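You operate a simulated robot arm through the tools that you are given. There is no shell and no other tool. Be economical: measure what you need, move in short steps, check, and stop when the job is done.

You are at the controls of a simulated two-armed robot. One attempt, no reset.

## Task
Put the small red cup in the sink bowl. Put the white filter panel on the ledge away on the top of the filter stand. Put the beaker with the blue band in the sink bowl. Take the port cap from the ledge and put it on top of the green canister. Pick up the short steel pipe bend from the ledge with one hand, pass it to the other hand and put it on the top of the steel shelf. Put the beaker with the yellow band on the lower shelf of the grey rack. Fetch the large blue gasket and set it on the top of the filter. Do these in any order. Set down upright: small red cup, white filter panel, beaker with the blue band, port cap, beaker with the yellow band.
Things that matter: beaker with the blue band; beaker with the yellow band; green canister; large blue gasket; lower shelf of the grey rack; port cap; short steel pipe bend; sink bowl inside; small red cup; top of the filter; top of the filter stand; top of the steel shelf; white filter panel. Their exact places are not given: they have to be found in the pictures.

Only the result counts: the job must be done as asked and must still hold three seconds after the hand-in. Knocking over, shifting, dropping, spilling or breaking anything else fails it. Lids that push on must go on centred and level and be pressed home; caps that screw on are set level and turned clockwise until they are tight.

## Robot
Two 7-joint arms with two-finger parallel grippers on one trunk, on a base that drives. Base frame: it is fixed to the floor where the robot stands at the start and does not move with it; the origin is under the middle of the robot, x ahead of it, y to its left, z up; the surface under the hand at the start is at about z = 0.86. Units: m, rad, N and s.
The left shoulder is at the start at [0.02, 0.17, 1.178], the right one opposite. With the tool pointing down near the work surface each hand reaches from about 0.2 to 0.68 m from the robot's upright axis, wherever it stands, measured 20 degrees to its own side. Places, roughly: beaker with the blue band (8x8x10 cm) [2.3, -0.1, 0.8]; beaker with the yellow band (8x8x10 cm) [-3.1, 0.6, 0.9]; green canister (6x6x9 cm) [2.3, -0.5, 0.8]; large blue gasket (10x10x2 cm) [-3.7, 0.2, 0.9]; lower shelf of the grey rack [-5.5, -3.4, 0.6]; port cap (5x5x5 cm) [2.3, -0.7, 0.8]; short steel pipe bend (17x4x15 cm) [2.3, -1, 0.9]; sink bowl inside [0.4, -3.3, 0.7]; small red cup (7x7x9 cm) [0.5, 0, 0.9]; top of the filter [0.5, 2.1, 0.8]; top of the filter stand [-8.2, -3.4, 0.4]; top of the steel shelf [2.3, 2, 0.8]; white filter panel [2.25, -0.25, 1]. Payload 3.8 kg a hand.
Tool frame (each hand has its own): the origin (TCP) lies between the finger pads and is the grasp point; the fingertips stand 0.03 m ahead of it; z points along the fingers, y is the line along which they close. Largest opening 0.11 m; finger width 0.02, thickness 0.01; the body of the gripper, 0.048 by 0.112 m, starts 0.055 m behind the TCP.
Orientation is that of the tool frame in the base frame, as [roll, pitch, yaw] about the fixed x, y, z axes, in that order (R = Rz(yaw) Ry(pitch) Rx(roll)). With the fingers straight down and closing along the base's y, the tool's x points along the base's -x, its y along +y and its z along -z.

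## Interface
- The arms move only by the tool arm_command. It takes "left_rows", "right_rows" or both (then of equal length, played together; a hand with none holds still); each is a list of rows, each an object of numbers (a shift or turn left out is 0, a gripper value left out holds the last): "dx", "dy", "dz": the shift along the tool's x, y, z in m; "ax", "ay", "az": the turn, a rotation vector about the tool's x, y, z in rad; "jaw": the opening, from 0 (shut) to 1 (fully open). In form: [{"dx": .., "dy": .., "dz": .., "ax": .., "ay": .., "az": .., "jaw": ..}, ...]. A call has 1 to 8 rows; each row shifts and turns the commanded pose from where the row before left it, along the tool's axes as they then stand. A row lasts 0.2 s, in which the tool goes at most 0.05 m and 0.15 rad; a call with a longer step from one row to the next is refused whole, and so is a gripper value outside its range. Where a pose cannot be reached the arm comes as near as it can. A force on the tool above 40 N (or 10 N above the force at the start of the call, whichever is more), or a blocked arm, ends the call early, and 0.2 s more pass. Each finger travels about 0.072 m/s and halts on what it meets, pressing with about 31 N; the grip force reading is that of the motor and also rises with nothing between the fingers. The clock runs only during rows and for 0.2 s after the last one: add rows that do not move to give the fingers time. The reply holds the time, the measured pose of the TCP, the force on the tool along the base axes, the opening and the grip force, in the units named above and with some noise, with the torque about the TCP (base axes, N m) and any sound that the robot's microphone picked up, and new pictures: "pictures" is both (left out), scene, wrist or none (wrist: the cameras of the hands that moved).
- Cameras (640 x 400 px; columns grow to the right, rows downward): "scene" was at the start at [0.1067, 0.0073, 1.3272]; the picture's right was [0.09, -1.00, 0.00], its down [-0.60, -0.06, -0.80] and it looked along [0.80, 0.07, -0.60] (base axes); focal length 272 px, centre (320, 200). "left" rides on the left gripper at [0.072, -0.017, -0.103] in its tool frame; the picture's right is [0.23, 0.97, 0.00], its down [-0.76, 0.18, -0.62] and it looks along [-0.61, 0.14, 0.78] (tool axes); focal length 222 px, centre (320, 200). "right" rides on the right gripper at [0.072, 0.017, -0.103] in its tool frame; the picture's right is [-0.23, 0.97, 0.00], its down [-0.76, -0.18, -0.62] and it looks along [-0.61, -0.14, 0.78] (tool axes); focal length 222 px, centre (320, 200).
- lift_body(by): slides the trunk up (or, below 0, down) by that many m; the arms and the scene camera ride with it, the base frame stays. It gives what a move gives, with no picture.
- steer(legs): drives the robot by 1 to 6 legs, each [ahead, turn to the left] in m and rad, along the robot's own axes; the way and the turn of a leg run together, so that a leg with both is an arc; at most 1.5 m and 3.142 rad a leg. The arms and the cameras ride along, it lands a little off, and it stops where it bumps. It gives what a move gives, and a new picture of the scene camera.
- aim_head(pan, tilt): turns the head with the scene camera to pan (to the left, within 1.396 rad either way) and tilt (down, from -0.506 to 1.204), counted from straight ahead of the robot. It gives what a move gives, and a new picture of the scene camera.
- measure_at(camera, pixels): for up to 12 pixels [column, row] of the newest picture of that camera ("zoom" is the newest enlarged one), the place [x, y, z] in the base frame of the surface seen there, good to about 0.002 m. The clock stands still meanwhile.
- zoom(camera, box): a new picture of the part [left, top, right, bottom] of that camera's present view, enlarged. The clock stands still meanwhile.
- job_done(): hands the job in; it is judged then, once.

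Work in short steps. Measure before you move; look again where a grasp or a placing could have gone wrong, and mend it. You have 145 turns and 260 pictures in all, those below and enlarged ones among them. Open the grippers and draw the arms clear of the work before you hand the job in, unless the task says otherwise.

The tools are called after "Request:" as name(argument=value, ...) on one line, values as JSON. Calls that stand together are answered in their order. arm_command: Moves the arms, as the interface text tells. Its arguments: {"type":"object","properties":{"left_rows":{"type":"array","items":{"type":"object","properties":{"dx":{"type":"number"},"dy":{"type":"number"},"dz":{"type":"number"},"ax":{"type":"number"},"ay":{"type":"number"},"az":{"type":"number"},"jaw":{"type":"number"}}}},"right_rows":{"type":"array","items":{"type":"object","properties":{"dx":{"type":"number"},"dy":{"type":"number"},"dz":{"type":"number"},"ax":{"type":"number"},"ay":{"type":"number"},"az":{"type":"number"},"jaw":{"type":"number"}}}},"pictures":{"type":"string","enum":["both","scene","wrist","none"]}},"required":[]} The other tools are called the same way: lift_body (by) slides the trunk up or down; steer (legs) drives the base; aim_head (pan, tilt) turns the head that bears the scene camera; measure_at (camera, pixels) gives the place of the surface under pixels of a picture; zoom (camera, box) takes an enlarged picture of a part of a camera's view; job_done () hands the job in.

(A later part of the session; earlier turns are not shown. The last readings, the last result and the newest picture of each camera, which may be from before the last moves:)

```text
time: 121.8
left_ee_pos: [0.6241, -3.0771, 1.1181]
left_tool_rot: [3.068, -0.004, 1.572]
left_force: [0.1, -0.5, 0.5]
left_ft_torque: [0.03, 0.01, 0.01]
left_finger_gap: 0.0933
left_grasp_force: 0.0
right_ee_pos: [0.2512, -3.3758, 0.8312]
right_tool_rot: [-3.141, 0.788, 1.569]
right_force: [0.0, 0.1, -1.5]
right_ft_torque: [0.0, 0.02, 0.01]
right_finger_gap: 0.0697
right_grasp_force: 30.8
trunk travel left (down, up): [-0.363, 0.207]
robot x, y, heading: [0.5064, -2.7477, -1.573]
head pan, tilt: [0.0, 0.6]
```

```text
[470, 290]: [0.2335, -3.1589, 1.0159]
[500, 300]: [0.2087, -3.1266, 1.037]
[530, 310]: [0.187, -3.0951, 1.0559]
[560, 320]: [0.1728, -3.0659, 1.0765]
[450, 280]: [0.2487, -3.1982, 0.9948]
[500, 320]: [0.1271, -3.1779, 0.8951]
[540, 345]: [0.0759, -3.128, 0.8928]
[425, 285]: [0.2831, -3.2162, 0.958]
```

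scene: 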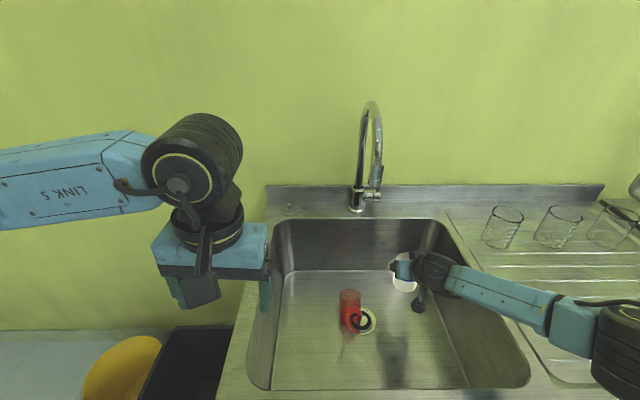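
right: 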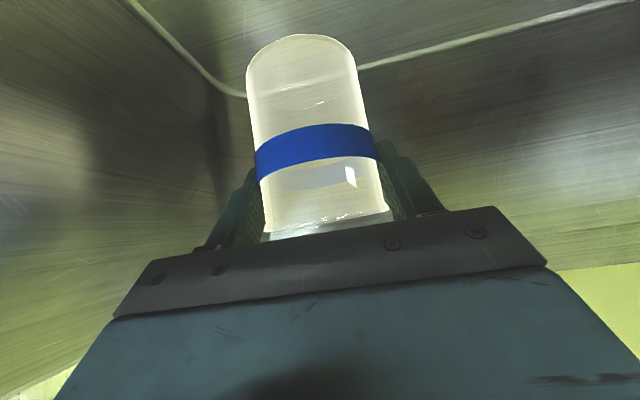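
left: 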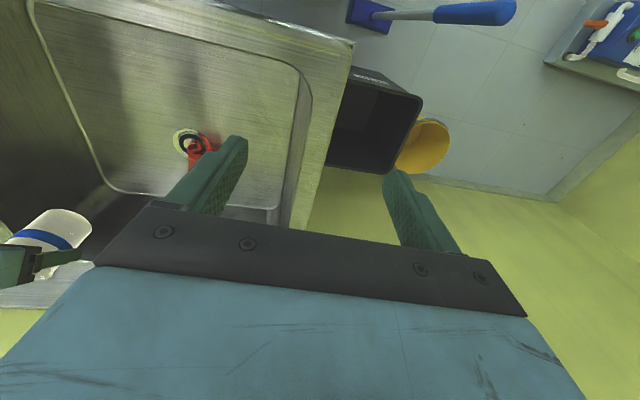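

Forearm bottom is about 0.08 above the rim. I descend another 0.06 m and re-check.

Request:
arm_command(right_rows=[{"dz": 0.0212, "dx": 0.0212}, {"dz": 0.0212, "dx": 0.0212}, {}], pictures="both")

Request:
measure_at(camera="scene", pixels=[[470, 295], [500, 308], [530, 322], [560, 335], [505, 335], [480, 318], [485, 322], [495, 330]])

Request:
zoom(camera="scene", box=[380, 230, 640, 400])

```text
time: 122.6
left_ee_pos: [0.6241, -3.0768, 1.1181]
left_tool_rot: [3.069, -0.001, 1.572]
left_force: [0.3, 0.0, 0.3]
left_ft_torque: [-0.02, 0.0, 0.0]
left_finger_gap: 0.0933
left_grasp_force: 0.0
right_ee_pos: [0.2531, -3.3731, 0.7734]
right_tool_rot: [3.141, 0.788, 1.571]
right_force: [0.9, 0.1, -0.9]
right_ft_torque: [0.0, 0.0, -0.02]
right_finger_gap: 0.0696
right_grasp_force: 31.0
trunk travel left (down, up): [-0.363, 0.207]
robot x, y, heading: [0.5019, -2.7443, -1.572]
head pan, tilt: [0.0, 0.6]
```

scene: 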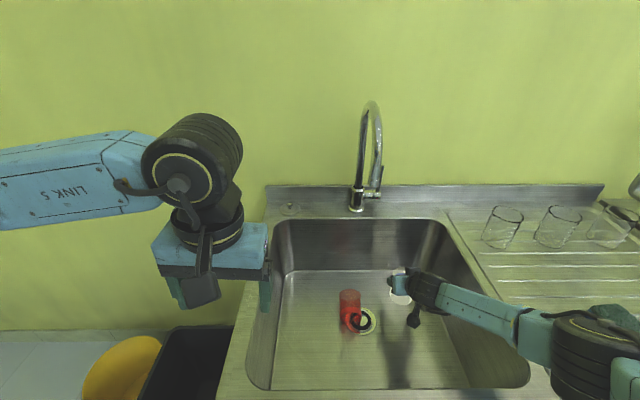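
right: 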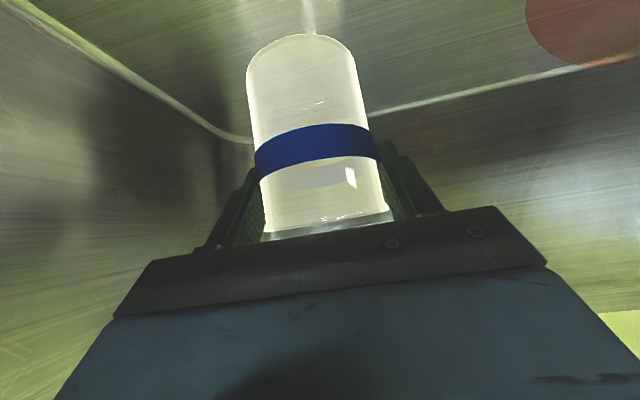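

```text
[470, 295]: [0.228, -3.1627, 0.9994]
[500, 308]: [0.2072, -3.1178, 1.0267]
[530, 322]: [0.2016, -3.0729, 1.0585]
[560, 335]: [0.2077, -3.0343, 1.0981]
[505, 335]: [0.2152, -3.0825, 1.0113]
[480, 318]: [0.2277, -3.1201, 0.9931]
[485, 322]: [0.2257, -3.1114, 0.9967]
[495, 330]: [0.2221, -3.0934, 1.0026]
```

```text
2.35 times, centred on (510, 315) of scene
```

zoom: 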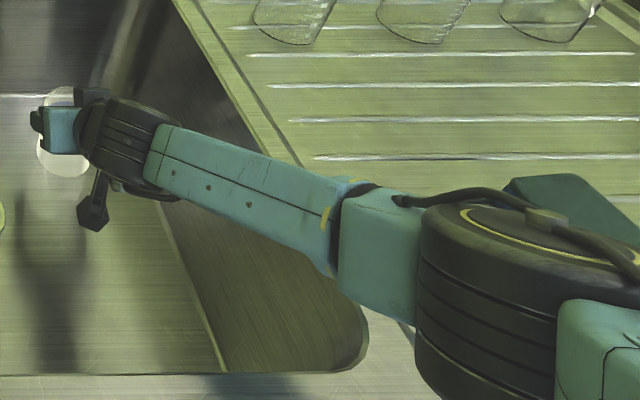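

The link is rising with slope and clears the rim. I go down the last 2 cm gently.

Request:
arm_command(right_rows=[{"dz": 0.0106, "dx": 0.0106}, {"dz": 0.002, "dx": 0.002}, {"dz": 0.0015, "dx": 0.0015}, {}], pictures="none")

```text
time: 123.6
left_ee_pos: [0.6233, -3.0771, 1.1191]
left_tool_rot: [3.069, -0.002, 1.572]
left_force: [-0.1, 0.2, -0.8]
left_ft_torque: [0.03, -0.03, 0.0]
left_finger_gap: 0.0936
left_grasp_force: 0.1
right_ee_pos: [0.2509, -3.3732, 0.7536]
right_tool_rot: [3.139, 0.785, 1.568]
right_force: [0.2, 0.6, -1.2]
right_ft_torque: [-0.02, -0.01, -0.01]
right_finger_gap: 0.0695
right_grasp_force: 30.8
trunk travel left (down, up): [-0.363, 0.207]
robot x, y, heading: [0.503, -2.7415, -1.572]
head pan, tilt: [0.0, 0.6]
```

Request:
arm_command(right_rows=[{"dz": 0.0018, "dx": 0.0018}, {}], pictures="none")

```text
time: 124.2
left_ee_pos: [0.6237, -3.0778, 1.1193]
left_tool_rot: [3.067, -0.002, 1.571]
left_force: [-0.9, -0.2, -0.6]
left_ft_torque: [-0.01, 0.02, -0.02]
left_finger_gap: 0.0935
left_grasp_force: 0.1
right_ee_pos: [0.2518, -3.3745, 0.7507]
right_tool_rot: [3.141, 0.787, 1.569]
right_force: [-0.4, -0.5, 4.2]
right_ft_torque: [0.0, -0.04, 0.01]
right_finger_gap: 0.0695
right_grasp_force: 31.2
trunk travel left (down, up): [-0.363, 0.207]
robot x, y, heading: [0.4991, -2.7462, -1.574]
head pan, tilt: [0.0, 0.6]
```

Contact. I open the right hand and rise straight up.

Request:
arm_command(right_rows=[{"jaw": 0.88}, {"jaw": 0.88}, {"dz": -0.01, "dx": -0.01}, {"dz": -0.0265, "dx": -0.0265}, {"dz": -0.0265, "dx": -0.0265}, {"dz": -0.0265, "dx": -0.0265}, {"dz": -0.0265, "dx": -0.0265}, {"dz": -0.0265, "dx": -0.0265}], pictures="both")

```text
time: 126.0
left_ee_pos: [0.6235, -3.0765, 1.1203]
left_tool_rot: [3.067, -0.002, 1.573]
left_force: [-0.4, 0.1, -0.1]
left_ft_torque: [0.01, 0.01, 0.0]
left_finger_gap: 0.0936
left_grasp_force: 0.0
right_ee_pos: [0.2531, -3.3761, 0.9509]
right_tool_rot: [-3.14, 0.787, 1.569]
right_force: [0.6, 0.0, 0.5]
right_ft_torque: [-0.01, 0.03, 0.03]
right_finger_gap: 0.0965
right_grasp_force: 0.1
trunk travel left (down, up): [-0.363, 0.207]
robot x, y, heading: [0.5037, -2.7446, -1.572]
head pan, tilt: [0.0, 0.6]
```

scene: 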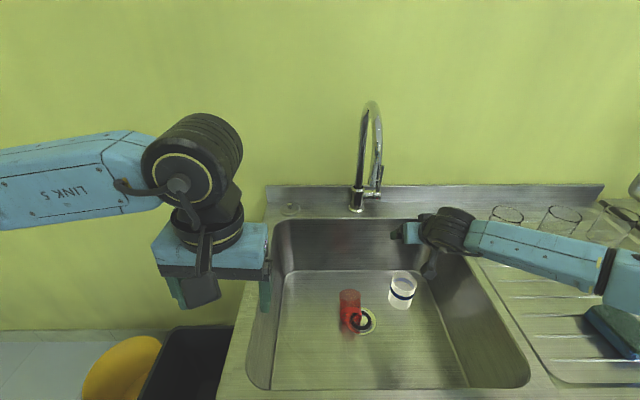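
right: 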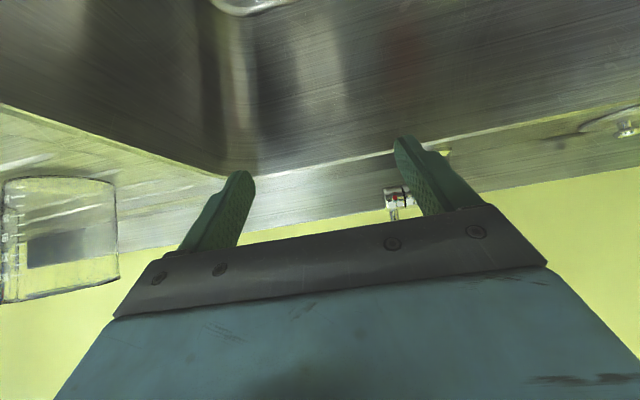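

The blue-band beaker stands in the bowl. Now I zoom on the fallen red cup with depth.

Request:
zoom(camera="scene", box=[310, 265, 430, 350])

Request:
measure_at(camera="zoom", pixels=[[160, 140], [200, 125], [240, 135], [200, 160], [165, 250], [200, 262], [190, 230], [160, 180], [260, 180], [200, 195], [195, 270], [175, 300]])

Request:
zoom(camera="left", box=[150, 100, 278, 180])

```text
4.71 times, centred on (370, 308) of scene
```

zoom: 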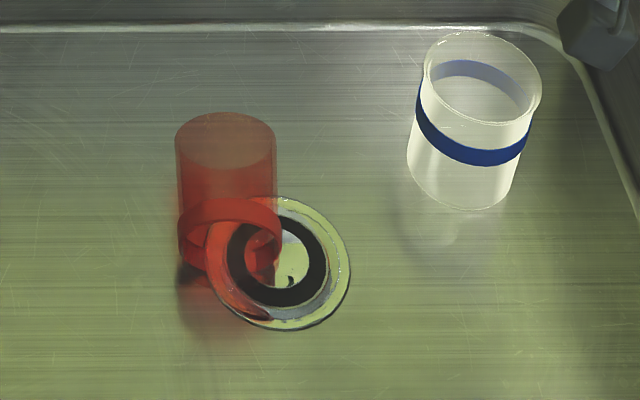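

```text
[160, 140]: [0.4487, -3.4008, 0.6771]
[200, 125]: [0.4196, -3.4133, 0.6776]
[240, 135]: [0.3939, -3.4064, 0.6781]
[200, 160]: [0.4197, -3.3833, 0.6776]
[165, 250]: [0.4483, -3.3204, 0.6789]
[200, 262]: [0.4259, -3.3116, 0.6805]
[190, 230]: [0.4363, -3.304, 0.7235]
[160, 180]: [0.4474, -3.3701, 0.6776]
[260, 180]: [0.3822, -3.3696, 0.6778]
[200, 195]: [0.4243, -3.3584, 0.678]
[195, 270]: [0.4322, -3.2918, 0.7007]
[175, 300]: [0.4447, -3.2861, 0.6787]
```

```text
5.00 times, centred on (214, 140) of left
```

zoom: 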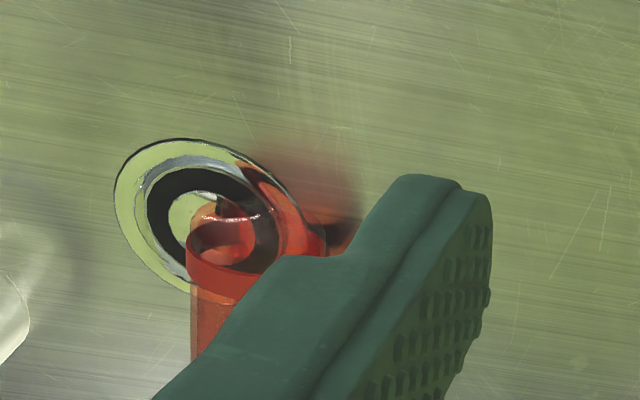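

The cup lies along y (x≈0.408, y -3.37…-3.28, bottom toward the robot). I'll grip it near its bottom with the right hand vertical, then tilt it upright. First I reposition both hands.

Request:
arm_command(right_rows=[{"dz": -0.024, "dx": 0.024, "dy": 0.031}, {"dz": -0.024, "dx": 0.024, "dy": 0.031}, {"dz": -0.024, "dx": 0.024, "dy": 0.031}, {"dz": -0.024, "dx": 0.024, "dy": 0.031}, {"dz": -0.024, "dx": 0.024, "dy": 0.031}], left_rows=[{"dx": 0.03, "dz": -0.03}, {"dx": 0.03, "dz": -0.03}, {"dx": 0.03, "dz": -0.03}, {"dy": 0.04}, {"dy": 0.04}], pictures="none")

Request:
arm_command(right_rows=[{"ay": 0.131}, {"ay": 0.131}, {"ay": 0.131}, {"ay": 0.131}, {"ay": 0.131}, {"ay": 0.131}], pictures="both")

```text
time: 127.2
left_ee_pos: [0.697, -2.9874, 1.2151]
left_tool_rot: [3.071, -0.002, 1.572]
left_force: [-0.3, 0.9, 0.8]
left_ft_torque: [-0.04, 0.02, 0.03]
left_finger_gap: 0.0934
left_grasp_force: 0.1
right_ee_pos: [0.4102, -3.2028, 0.9517]
right_tool_rot: [-3.14, 0.787, 1.571]
right_force: [-0.4, -0.4, 0.4]
right_ft_torque: [-0.02, 0.04, -0.02]
right_finger_gap: 0.0966
right_grasp_force: 0.0
trunk travel left (down, up): [-0.363, 0.207]
robot x, y, heading: [0.4993, -2.7461, -1.566]
head pan, tilt: [0.0, 0.6]
```

```text
time: 128.6
left_ee_pos: [0.696, -2.9887, 1.2163]
left_tool_rot: [3.069, -0.002, 1.573]
left_force: [-0.3, 0.3, 0.8]
left_ft_torque: [0.01, 0.01, -0.01]
left_finger_gap: 0.0933
left_grasp_force: 0.1
right_ee_pos: [0.4068, -3.2059, 0.9512]
right_tool_rot: [3.141, -0.005, 1.57]
right_force: [-0.4, 1.3, 0.1]
right_ft_torque: [-0.02, 0.0, 0.0]
right_finger_gap: 0.0969
right_grasp_force: 0.1
trunk travel left (down, up): [-0.363, 0.207]
robot x, y, heading: [0.4947, -2.7473, -1.575]
head pan, tilt: [0.0, 0.6]
```

scene: 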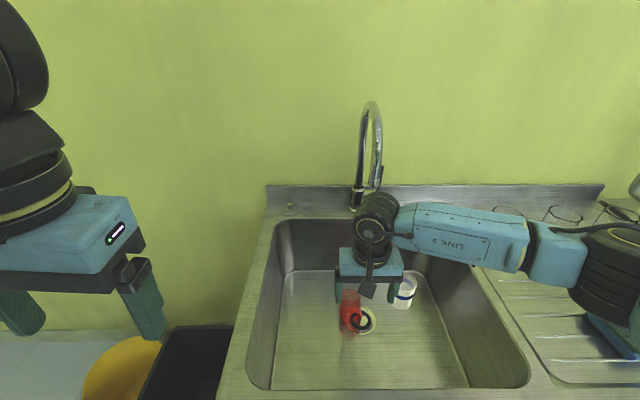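
right: 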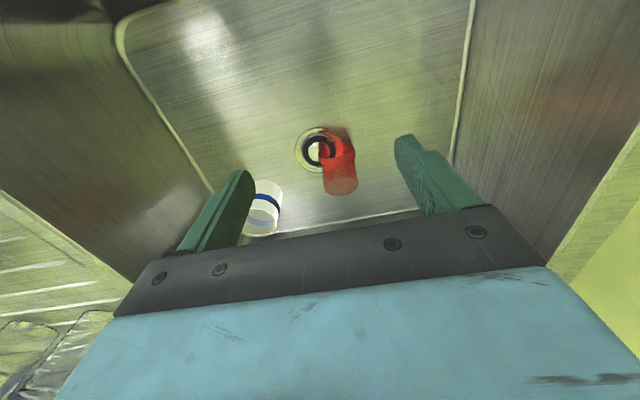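

I zoom on the cup through the right wrist camera for its axis.

Request:
zoom(camera="right", box=[284, 115, 396, 205])

Request:
measure_at(camera="zoom", pixels=[[205, 60], [400, 60], [395, 130], [200, 200], [215, 300], [410, 300], [425, 430], [300, 460], [300, 250], [380, 180], [230, 420]])

```text
4.44 times, centred on (340, 160) of right
```

zoom: 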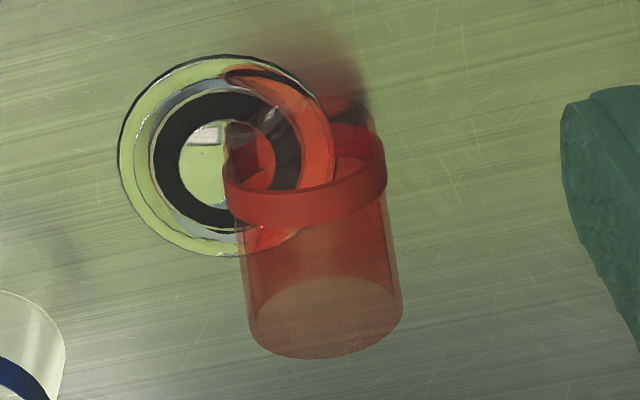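

```text
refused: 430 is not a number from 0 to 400
```

Request:
measure_at(camera="zoom", pixels=[[235, 190], [380, 190], [305, 205], [310, 215], [375, 150], [230, 160], [250, 330], [400, 310], [325, 355], [345, 110], [250, 210], [370, 205]])

```text
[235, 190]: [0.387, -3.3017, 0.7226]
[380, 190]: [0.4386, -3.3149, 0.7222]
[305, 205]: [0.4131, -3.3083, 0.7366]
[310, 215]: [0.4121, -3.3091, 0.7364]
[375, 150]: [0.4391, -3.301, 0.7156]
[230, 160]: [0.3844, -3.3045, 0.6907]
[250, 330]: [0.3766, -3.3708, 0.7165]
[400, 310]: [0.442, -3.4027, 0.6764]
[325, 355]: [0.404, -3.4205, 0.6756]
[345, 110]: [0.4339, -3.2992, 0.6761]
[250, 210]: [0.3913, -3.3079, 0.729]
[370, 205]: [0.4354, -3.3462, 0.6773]
```

Band centre x≈0.412, y≈-3.305. I lower the trunk 0.08 and bring the hand over the cup, below the spout.

Request:
lift_body(by=-0.08)

Request:
arm_command(right_rows=[{"dx": -0.036, "dz": 0.023, "dy": 0.002}, {"dx": -0.036, "dz": 0.023, "dy": 0.002}, {"dx": -0.036, "dz": 0.023}, {}], pictures="both")

```text
time: 129.8
left_ee_pos: [0.6957, -2.9875, 1.1351]
left_tool_rot: [3.068, -0.003, 1.573]
left_force: [0.2, 0.1, -1.0]
left_ft_torque: [0.0, 0.0, 0.01]
left_finger_gap: 0.0935
left_grasp_force: 0.0
right_ee_pos: [0.4083, -3.2055, 0.8705]
right_tool_rot: [3.141, 0.001, 1.57]
right_force: [0.3, 0.0, 0.4]
right_ft_torque: [0.0, -0.01, -0.01]
right_finger_gap: 0.097
right_grasp_force: 0.1
trunk travel left (down, up): [-0.283, 0.287]
robot x, y, heading: [0.4997, -2.7439, -1.573]
head pan, tilt: [0.0, 0.6]
```

```text
time: 130.8
left_ee_pos: [0.6961, -2.9879, 1.136]
left_tool_rot: [3.069, -0.001, 1.573]
left_force: [-0.9, 1.2, 0.2]
left_ft_torque: [-0.02, -0.01, 0.01]
left_finger_gap: 0.0933
left_grasp_force: 0.0
right_ee_pos: [0.411, -3.3138, 0.8001]
right_tool_rot: [-3.14, 0.0, 1.57]
right_force: [-1.0, 0.7, -0.5]
right_ft_torque: [0.05, 0.0, 0.01]
right_finger_gap: 0.0968
right_grasp_force: 0.0
trunk travel left (down, up): [-0.283, 0.287]
robot x, y, heading: [0.498, -2.7452, -1.573]
head pan, tilt: [0.0, 0.6]
```

scene: 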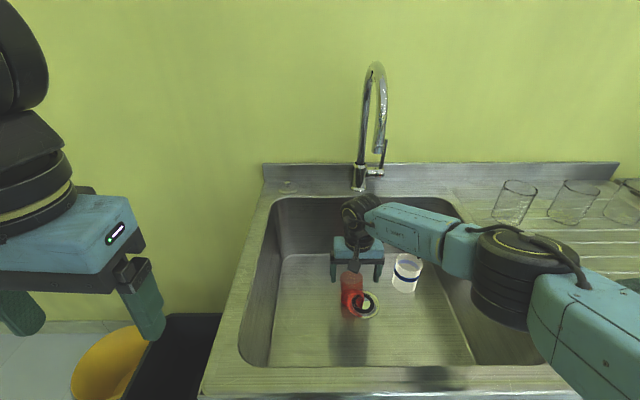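
right: 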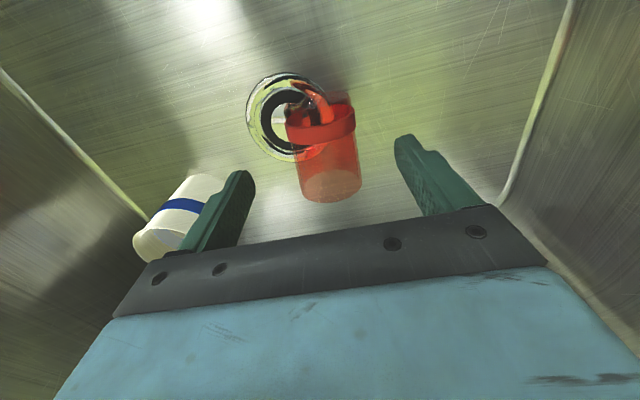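

Aligned over the cup. I check the elbow height, then descend and grip.

Request:
measure_at(camera="scene", pixels=[[500, 310], [520, 250], [455, 265], [560, 340]])

Request:
arm_command(right_rows=[{"dz": 0.03}, {"dz": 0.03}, {"dz": 0.016}, {}, {"jaw": 0.4}, {"jaw": 0.4}, {"jaw": 0.4}, {"jaw": 0.4}], pictures="both")

```text
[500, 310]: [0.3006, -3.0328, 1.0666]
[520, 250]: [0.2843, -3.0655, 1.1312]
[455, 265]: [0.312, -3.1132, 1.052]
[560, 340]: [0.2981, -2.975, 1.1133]
```

```text
time: 132.6
left_ee_pos: [0.6959, -2.9878, 1.1358]
left_tool_rot: [3.067, -0.002, 1.572]
left_force: [0.5, -0.5, -0.1]
left_ft_torque: [-0.02, 0.0, 0.0]
left_finger_gap: 0.0934
left_grasp_force: 0.1
right_ee_pos: [0.4092, -3.3028, 0.7254]
right_tool_rot: [-3.141, 0.0, 1.568]
right_force: [-0.8, -0.1, -0.7]
right_ft_torque: [0.03, 0.04, 0.05]
right_finger_gap: 0.0583
right_grasp_force: 31.0
right hand out of reach, approached as far as the arm can: row 2, 3
trunk travel left (down, up): [-0.283, 0.287]
robot x, y, heading: [0.5037, -2.744, -1.571]
head pan, tilt: [0.0, 0.6]
```

scene: 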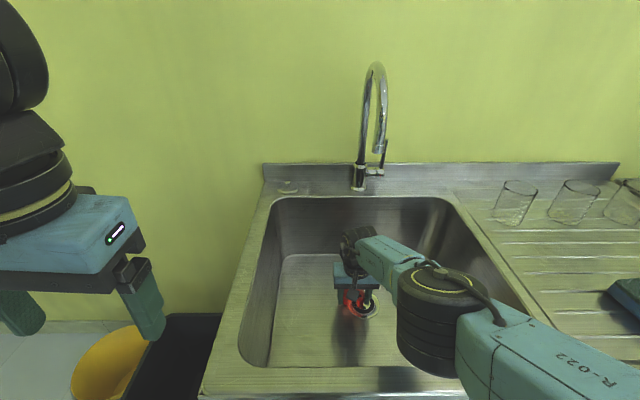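
right: 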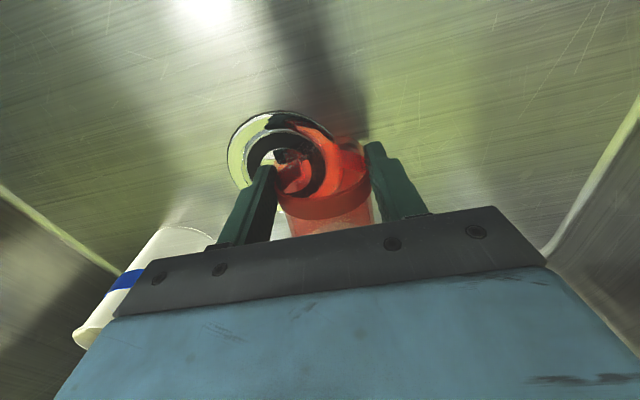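

Gripped the cup near its bottom end. I lift with the trunk and tilt the hand 45° forward while moving back in the bowl.

Request:
lift_body(by=0.06)

Request:
arm_command(right_rows=[{"ay": -0.131}, {"ay": -0.131}, {"ay": -0.131, "dz": 0.006, "dx": -0.018}, {"ay": -0.131, "dz": 0.008, "dx": -0.017}, {"ay": -0.131, "dz": 0.011, "dx": -0.016}, {"ay": -0.131, "dz": 0.013, "dx": -0.014}, {}], pictures="both")

```text
time: 133.6
left_ee_pos: [0.6973, -2.9885, 1.1968]
left_tool_rot: [3.067, -0.002, 1.571]
left_force: [1.2, 0.1, -1.2]
left_ft_torque: [-0.02, 0.01, 0.0]
left_finger_gap: 0.0936
left_grasp_force: 0.0
right_ee_pos: [0.4096, -3.303, 0.7854]
right_tool_rot: [-3.139, -0.001, 1.567]
right_force: [-1.0, -0.6, -0.5]
right_ft_torque: [0.04, -0.03, -0.02]
right_finger_gap: 0.0581
right_grasp_force: 30.8
trunk travel left (down, up): [-0.343, 0.227]
robot x, y, heading: [0.5022, -2.745, -1.575]
head pan, tilt: [0.0, 0.6]
```

```text
time: 135.2
left_ee_pos: [0.6966, -2.9887, 1.196]
left_tool_rot: [3.068, -0.002, 1.573]
left_force: [0.5, -0.5, 0.5]
left_ft_torque: [0.0, -0.01, 0.02]
left_finger_gap: 0.0937
left_grasp_force: 0.1
right_ee_pos: [0.4092, -3.3789, 0.781]
right_tool_rot: [-3.14, 0.787, 1.569]
right_force: [0.8, 0.0, -0.7]
right_ft_torque: [0.0, 0.01, 0.02]
right_finger_gap: 0.058
right_grasp_force: 31.0
right hand out of reach, approached as far as the arm can: row 1
trunk travel left (down, up): [-0.343, 0.227]
robot x, y, heading: [0.4976, -2.746, -1.573]
head pan, tilt: [0.0, 0.6]
```

scene: 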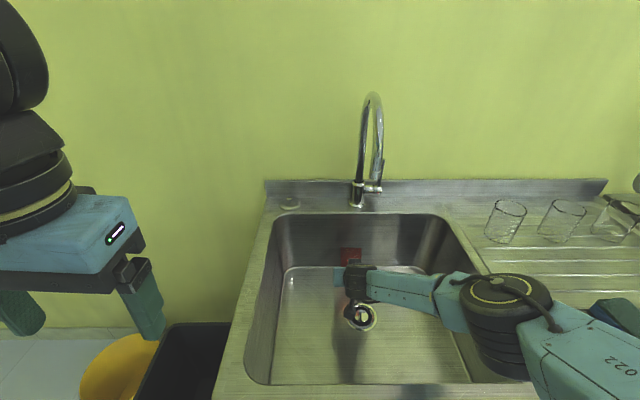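
right: 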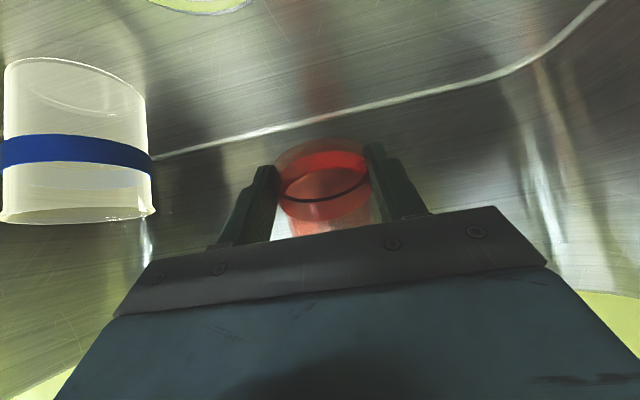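

The cup is now at 45°, bottom edge down. I lower to the floor, then press with motion along tool +x (down and toward the robot) so it rolls up onto its base.

Request:
arm_command(right_rows=[{"dz": 0.0194, "dx": 0.0194}, {"dz": 0.0194, "dx": 0.0194}, {"dz": 0.002, "dx": 0.002}, {"dx": 0.004}, {"dx": 0.004}], pictures="wrist")

```text
time: 136.4
left_ee_pos: [0.6968, -2.9874, 1.1962]
left_tool_rot: [3.068, -0.001, 1.572]
left_force: [0.6, 0.3, 0.1]
left_ft_torque: [0.0, 0.01, -0.02]
left_finger_gap: 0.0936
left_grasp_force: 0.1
right_ee_pos: [0.4047, -3.3701, 0.7324]
right_tool_rot: [-3.14, 0.787, 1.569]
right_force: [0.4, 0.2, -0.7]
right_ft_torque: [-0.01, 0.0, 0.01]
right_finger_gap: 0.0581
right_grasp_force: 31.1
right hand out of reach, approached as far as the arm can: row 2
trunk travel left (down, up): [-0.343, 0.227]
robot x, y, heading: [0.4986, -2.7439, -1.572]
head pan, tilt: [0.0, 0.6]
```

right: 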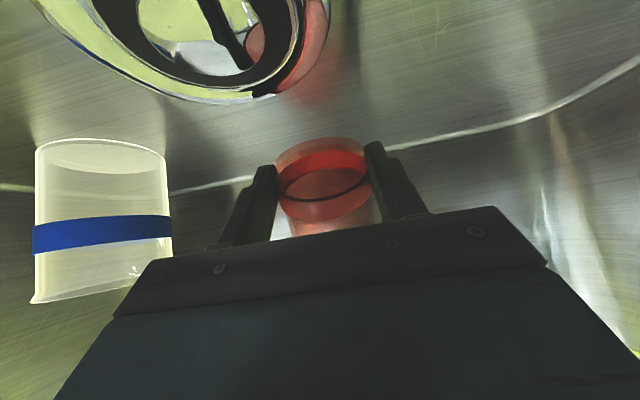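

At the reach limit again without contact; I raise the arm 0.03 and lower the trunk 0.04 to gain reach.

Request:
arm_command(right_rows=[{"dz": -0.0212, "dx": -0.0212}], pictures="none")

Request:
lift_body(by=-0.04)

Request:
arm_command(right_rows=[{"dx": 0.005}, {"dx": 0.005}, {"dx": 0.004}, {"dx": 0.004}], pictures="wrist")

```text
time: 136.8
left_ee_pos: [0.696, -2.9882, 1.1958]
left_tool_rot: [3.067, -0.002, 1.574]
left_force: [-0.1, 0.4, 0.1]
left_ft_torque: [0.02, -0.01, 0.01]
left_finger_gap: 0.0935
left_grasp_force: 0.1
right_ee_pos: [0.4086, -3.3831, 0.7504]
right_tool_rot: [-3.139, 0.786, 1.572]
right_force: [0.3, 0.1, -0.7]
right_ft_torque: [0.02, 0.04, -0.02]
right_finger_gap: 0.0583
right_grasp_force: 30.9
right hand out of reach, approached as far as the arm can: row 1
trunk travel left (down, up): [-0.343, 0.227]
robot x, y, heading: [0.5015, -2.7453, -1.573]
head pan, tilt: [0.0, 0.6]
```

```text
time: 137.6
left_ee_pos: [0.6958, -2.9865, 1.1564]
left_tool_rot: [3.069, -0.002, 1.573]
left_force: [0.2, 0.4, 0.7]
left_ft_torque: [0.01, -0.01, -0.01]
left_finger_gap: 0.0935
left_grasp_force: 0.0
right_ee_pos: [0.4096, -3.3834, 0.716]
right_tool_rot: [-3.139, 0.793, 1.571]
right_force: [0.7, -3.7, 17.9]
right_ft_torque: [-0.62, 0.0, -0.03]
right_finger_gap: 0.0582
right_grasp_force: 30.6
trunk travel left (down, up): [-0.303, 0.267]
robot x, y, heading: [0.5046, -2.7439, -1.572]
head pan, tilt: [0.0, 0.6]
```

```text
time: 138.6
left_ee_pos: [0.6958, -2.9862, 1.1572]
left_tool_rot: [3.068, 0.001, 1.573]
left_force: [-0.3, -0.4, 0.5]
left_ft_torque: [0.03, -0.02, 0.02]
left_finger_gap: 0.0937
left_grasp_force: 0.1
right_ee_pos: [0.4083, -3.3757, 0.7044]
right_tool_rot: [-3.14, 0.798, 1.567]
right_force: [-2.8, -9.6, 31.8]
right_ft_torque: [-0.86, -0.64, -0.27]
right_finger_gap: 0.0569
right_grasp_force: 30.8
trunk travel left (down, up): [-0.303, 0.267]
robot x, y, heading: [0.4991, -2.7445, -1.572]
head pan, tilt: [0.0, 0.6]
```

right: 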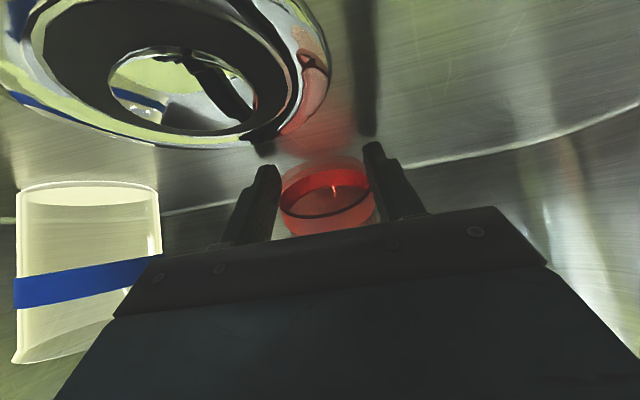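

The cup is pressed (32 N) and seems to have rotated in the grip. I look closer.

Request:
zoom(camera="right", box=[240, 120, 420, 250])

Request:
zoom(camera="scene", box=[290, 180, 450, 300])

```text
3.08 times, centred on (330, 185) of right
```

zoom: 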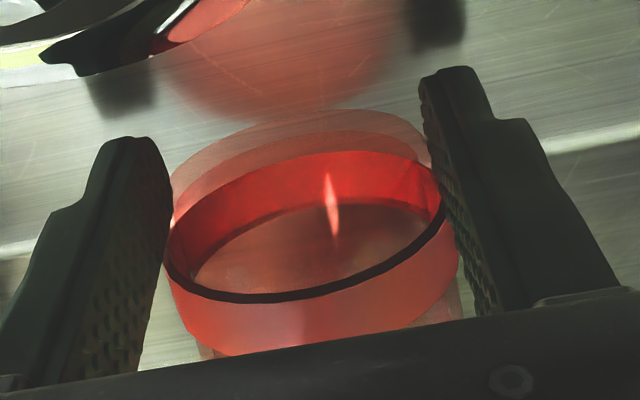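

```text
3.33 times, centred on (370, 240) of scene
```

zoom: 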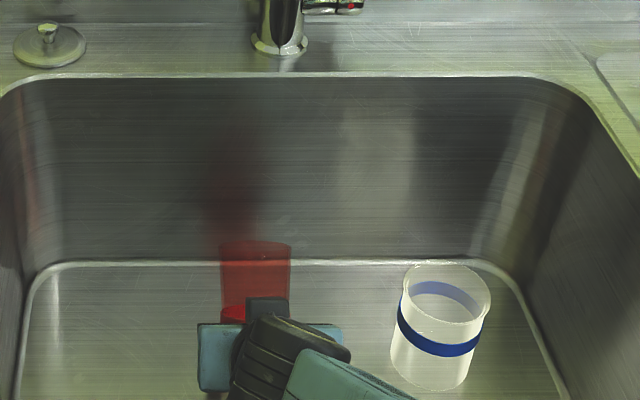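

The cup has come up to roughly 25–30° from upright. I keep pressing lightly while drawing toward the robot.

Request:
arm_command(right_rows=[{"dx": 0.005, "dz": -0.002}, {"dx": 0.005, "dz": -0.002}, {"dx": 0.005, "dz": -0.001}, {"dx": 0.004}, {}], pictures="wrist")

Request:
zoom(camera="scene", box=[290, 180, 450, 300])

```text
time: 139.1
left_ee_pos: [0.696, -2.987, 1.1547]
left_tool_rot: [3.07, -0.003, 1.574]
left_force: [0.2, -0.5, 0.1]
left_ft_torque: [0.03, -0.03, -0.01]
left_finger_gap: 0.0935
left_grasp_force: 0.2
right_ee_pos: [0.4089, -3.3765, 0.7051]
right_tool_rot: [-3.14, 0.804, 1.565]
right_force: [-0.3, -2.1, 5.6]
right_ft_torque: [-0.21, -0.15, -0.04]
right_finger_gap: 0.0571
right_grasp_force: 30.8
right hand out of reach, approached as far as the arm can: row 1
trunk travel left (down, up): [-0.303, 0.267]
robot x, y, heading: [0.5014, -2.7483, -1.572]
head pan, tilt: [0.0, 0.6]
stopped in row 2 (right hand): the force on the tool passed its limit at 44 N (the readings are from after the stop); the commanded pose is now the measured one
```

right: 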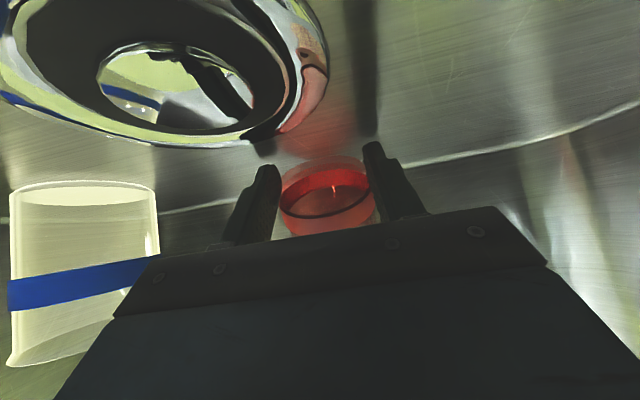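

```text
3.33 times, centred on (370, 240) of scene
```

zoom: 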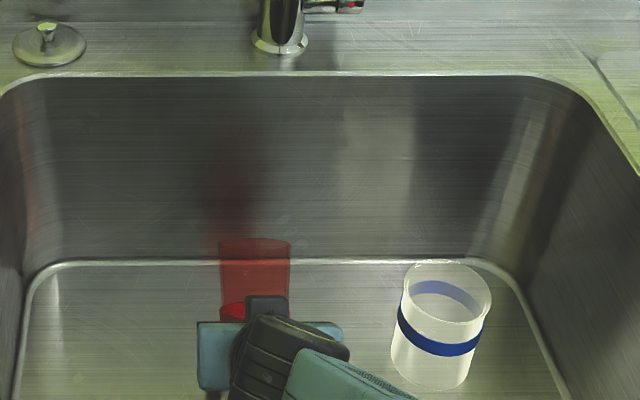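

Request:
zoom(camera="scene", box=[330, 230, 386, 270])

Request:
measure_at(camera="zoom", pixels=[[170, 150], [280, 120], [390, 150], [280, 180], [280, 230], [170, 250], [395, 250], [200, 330], [280, 300]])

```text
10.00 times, centred on (358, 250) of scene
```

zoom: 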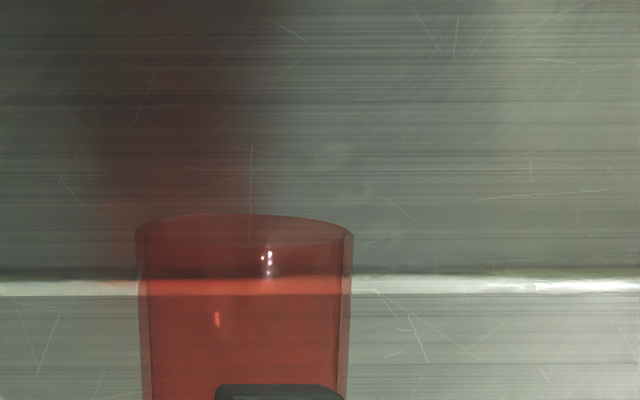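

```text
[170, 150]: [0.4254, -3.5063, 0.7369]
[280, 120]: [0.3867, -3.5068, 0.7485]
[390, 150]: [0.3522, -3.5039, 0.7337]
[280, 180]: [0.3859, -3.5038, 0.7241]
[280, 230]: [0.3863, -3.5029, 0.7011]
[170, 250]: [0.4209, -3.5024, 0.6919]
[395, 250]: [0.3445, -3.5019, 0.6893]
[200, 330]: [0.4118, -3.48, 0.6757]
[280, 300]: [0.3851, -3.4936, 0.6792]
```

The cup still leans about 35° and the fingertips touch the floor. I raise slightly, tilt the hand another 0.16 rad and look.

Request:
arm_command(right_rows=[{"dz": -0.012, "dx": -0.006}, {"ay": -0.08}, {"ay": -0.08}, {}], pictures="both")

Request:
zoom(camera="scene", box=[330, 230, 386, 270])

```text
time: 140.1
left_ee_pos: [0.6955, -2.9881, 1.157]
left_tool_rot: [3.067, 0.0, 1.571]
left_force: [-0.7, -0.1, -0.6]
left_ft_torque: [-0.03, 0.01, 0.0]
left_finger_gap: 0.0935
left_grasp_force: 0.1
right_ee_pos: [0.4116, -3.3798, 0.7088]
right_tool_rot: [-3.139, 0.964, 1.57]
right_force: [-0.7, 0.2, -0.7]
right_ft_torque: [-0.01, 0.01, -0.01]
right_finger_gap: 0.0571
right_grasp_force: 30.8
right hand out of reach, approached as far as the arm can: row 1
trunk travel left (down, up): [-0.303, 0.267]
robot x, y, heading: [0.5019, -2.7456, -1.577]
head pan, tilt: [0.0, 0.6]
```

scene: 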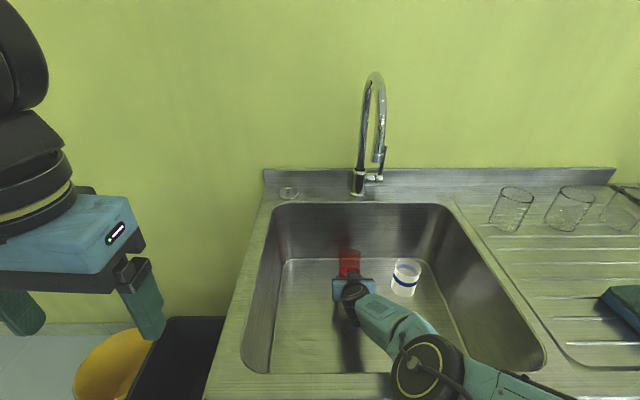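
right: 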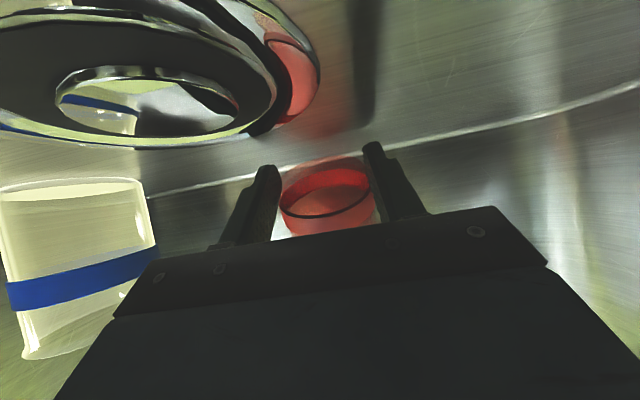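

```text
10.00 times, centred on (358, 250) of scene
```

zoom: 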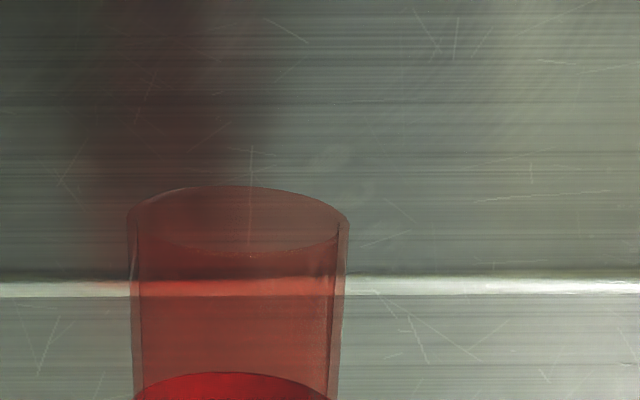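

The lean is now about 25°, below the tipping angle. I tilt a bit more, then open so that it settles onto its base.

Request:
arm_command(right_rows=[{"ay": -0.09}, {}, {"jaw": 0.6}, {"jaw": 0.7}, {"jaw": 0.8}, {}, {}], pictures="wrist")

Request:
zoom(camera="scene", box=[300, 210, 428, 300])

```text
time: 141.7
left_ee_pos: [0.6955, -2.9872, 1.157]
left_tool_rot: [3.068, 0.0, 1.572]
left_force: [-0.4, -1.1, -0.3]
left_ft_torque: [-0.03, 0.02, -0.02]
left_finger_gap: 0.0936
left_grasp_force: 0.1
right_ee_pos: [0.4111, -3.3796, 0.7082]
right_tool_rot: [-3.141, 1.007, 1.567]
right_force: [-0.5, 0.0, 0.4]
right_ft_torque: [0.01, 0.05, 0.0]
right_finger_gap: 0.0879
right_grasp_force: 0.1
trunk travel left (down, up): [-0.303, 0.267]
robot x, y, heading: [0.4983, -2.7472, -1.575]
head pan, tilt: [0.0, 0.6]
```

right: 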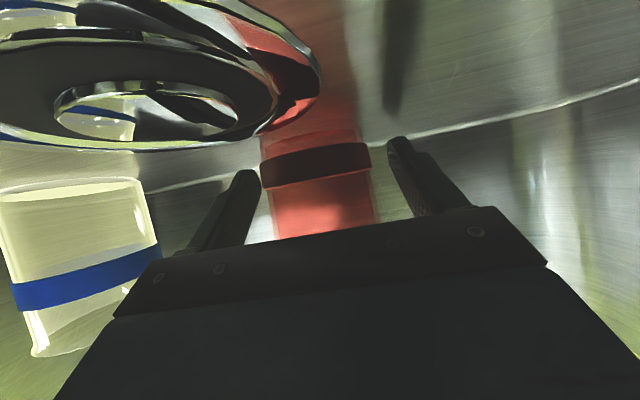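

```text
4.44 times, centred on (364, 255) of scene
```

zoom: 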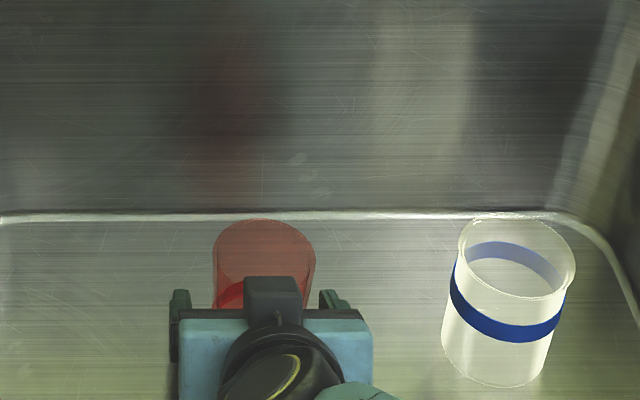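

The cup now stands upright. I raise the trunk to withdraw straight up.

Request:
lift_body(by=0.12)

Request:
arm_command(right_rows=[{"dz": -0.02, "dx": -0.04}, {"dz": -0.02, "dx": -0.04}, {"dz": -0.045}, {"dz": -0.045}, {"dz": -0.045}], pictures="scene")

Request:
zoom(camera="scene", box=[240, 200, 480, 380])

```text
time: 143.2
left_ee_pos: [0.6962, -2.9878, 1.2754]
left_tool_rot: [3.068, -0.001, 1.572]
left_force: [0.3, 0.4, 0.1]
left_ft_torque: [0.01, -0.03, -0.03]
left_finger_gap: 0.0934
left_grasp_force: 0.0
right_ee_pos: [0.4108, -3.3804, 0.829]
right_tool_rot: [-3.139, 1.008, 1.568]
right_force: [0.5, 0.2, -0.6]
right_ft_torque: [0.01, -0.01, -0.02]
right_finger_gap: 0.088
right_grasp_force: 0.0
trunk travel left (down, up): [-0.423, 0.147]
robot x, y, heading: [0.5035, -2.7465, -1.571]
head pan, tilt: [0.0, 0.6]
```

```text
time: 144.4
left_ee_pos: [0.6956, -2.9883, 1.2757]
left_tool_rot: [3.07, 0.0, 1.573]
left_force: [-1.2, 0.2, -0.2]
left_ft_torque: [-0.01, -0.02, 0.03]
left_finger_gap: 0.0935
left_grasp_force: 0.1
right_ee_pos: [0.4492, -3.4167, 0.8948]
right_tool_rot: [-3.139, 1.007, 1.566]
right_force: [-0.5, 0.7, -0.5]
right_ft_torque: [-0.03, 0.0, -0.01]
right_finger_gap: 0.088
right_grasp_force: 0.2
right hand out of reach, approached as far as the arm can: row 1, 2, 3, 4, 5
trunk travel left (down, up): [-0.423, 0.147]
robot x, y, heading: [0.5004, -2.744, -1.572]
head pan, tilt: [0.0, 0.6]
```

scene: 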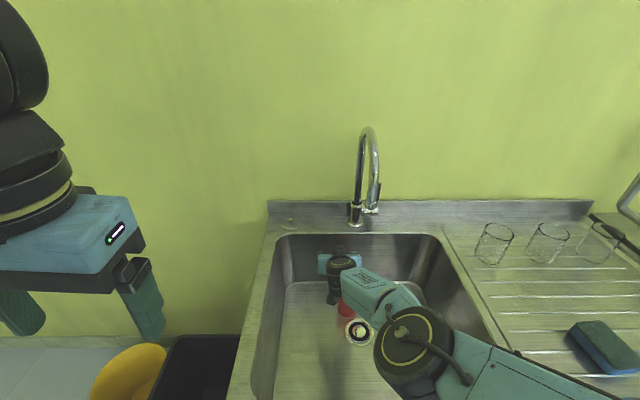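

```text
2.22 times, centred on (360, 290) of scene
```

zoom: 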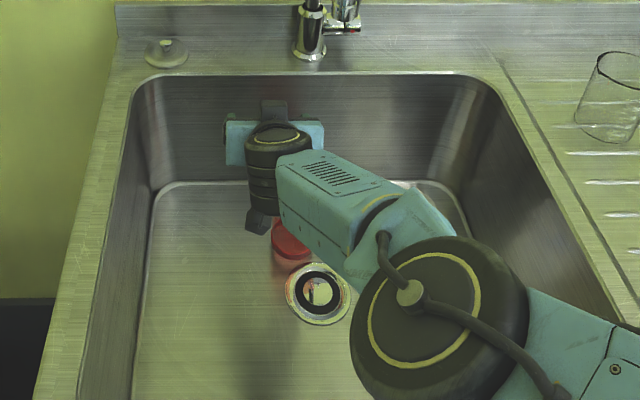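

The hand is clear above the cup but near the back wall. I draw it straight toward the robot, then up.

Request:
arm_command(right_rows=[{"dz": -0.034, "dx": 0.021}, {"dz": -0.034, "dx": 0.021}, {"dz": -0.034, "dx": 0.021}, {"dz": -0.02, "dx": -0.03}, {"dz": -0.02, "dx": -0.03}, {"dz": -0.02, "dx": -0.03}, {"dz": -0.034, "dx": 0.021}, {"dz": -0.034, "dx": 0.021}], pictures="scene")

Request:
zoom(camera="scene", box=[290, 230, 450, 350])

```text
time: 146.2
left_ee_pos: [0.6964, -2.9872, 1.2758]
left_tool_rot: [3.069, -0.001, 1.573]
left_force: [0.6, -0.1, 0.3]
left_ft_torque: [-0.01, -0.04, 0.0]
left_finger_gap: 0.0933
left_grasp_force: 0.1
right_ee_pos: [0.47, -3.3031, 0.9696]
right_tool_rot: [-3.14, 1.006, 1.565]
right_force: [-0.7, -0.2, 0.9]
right_ft_torque: [-0.01, 0.02, -0.01]
right_finger_gap: 0.088
right_grasp_force: 0.0
right hand out of reach, approached as far as the arm can: row 1, 2, 3, 4
trunk travel left (down, up): [-0.423, 0.147]
robot x, y, heading: [0.4992, -2.7453, -1.573]
head pan, tilt: [0.0, 0.6]
```

scene: 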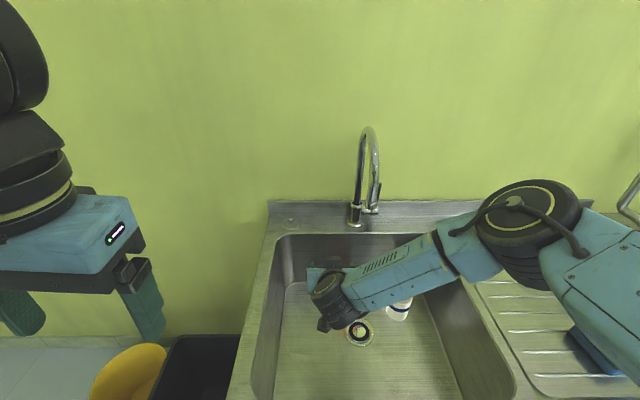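

```text
3.33 times, centred on (370, 290) of scene
```

zoom: 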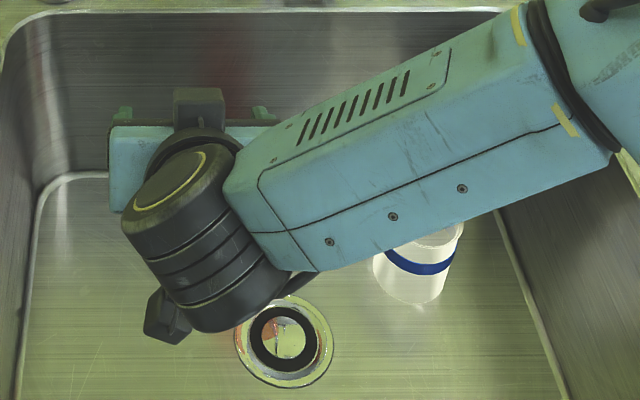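

I raise the trunk fully and back the robot off, then check the bowl.

Request:
lift_body(by=0.14)

Request:
steer(legs=[[-0.35, 0]])

Request:
zoom(camera="scene", box=[240, 160, 480, 310])

```text
time: 147.8
left_ee_pos: [0.6956, -2.9876, 1.4156]
left_tool_rot: [3.069, -0.003, 1.572]
left_force: [-0.1, 0.3, 0.0]
left_ft_torque: [-0.04, 0.02, -0.01]
left_finger_gap: 0.0936
left_grasp_force: 0.1
right_ee_pos: [0.4699, -3.3031, 1.1101]
right_tool_rot: [-3.14, 1.008, 1.568]
right_force: [1.2, -0.2, 0.1]
right_ft_torque: [-0.02, 0.0, 0.02]
right_finger_gap: 0.0879
right_grasp_force: 0.1
trunk travel left (down, up): [-0.563, 0.007]
robot x, y, heading: [0.5011, -2.7432, -1.573]
head pan, tilt: [0.0, 0.6]
```

```text
time: 150.1
left_ee_pos: [0.6966, -2.6436, 1.4167]
left_tool_rot: [3.069, -0.001, 1.568]
left_force: [0.9, 0.1, -0.6]
left_ft_torque: [-0.01, -0.01, 0.03]
left_finger_gap: 0.0937
left_grasp_force: 0.1
right_ee_pos: [0.4697, -2.9578, 1.1083]
right_tool_rot: [-3.141, 1.008, 1.562]
right_force: [0.2, 0.7, 0.0]
right_ft_torque: [0.03, -0.01, 0.02]
right_finger_gap: 0.088
right_grasp_force: 0.0
trunk travel left (down, up): [-0.563, 0.007]
robot x, y, heading: [0.5032, -2.3989, -1.577]
head pan, tilt: [0.0, 0.6]
```

scene: 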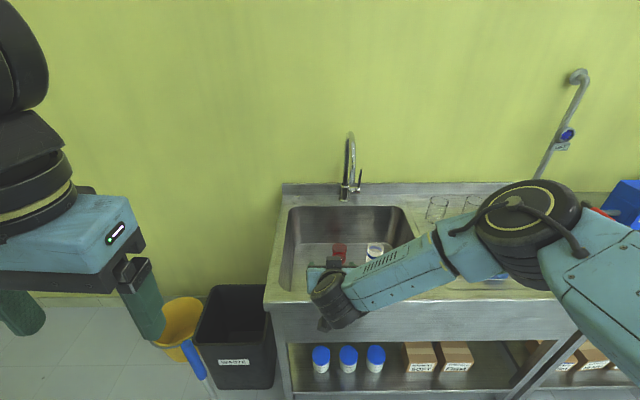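

```text
2.67 times, centred on (360, 235) of scene
```

zoom: 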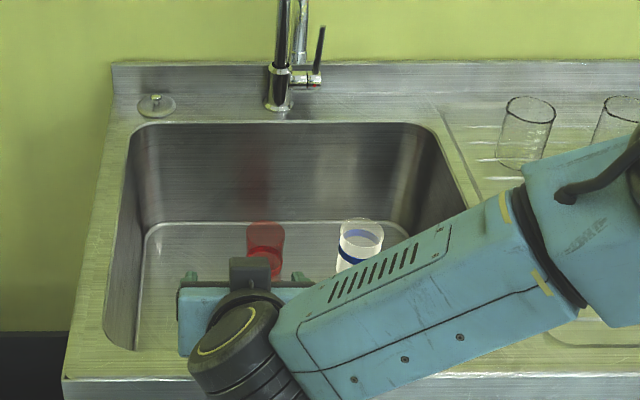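

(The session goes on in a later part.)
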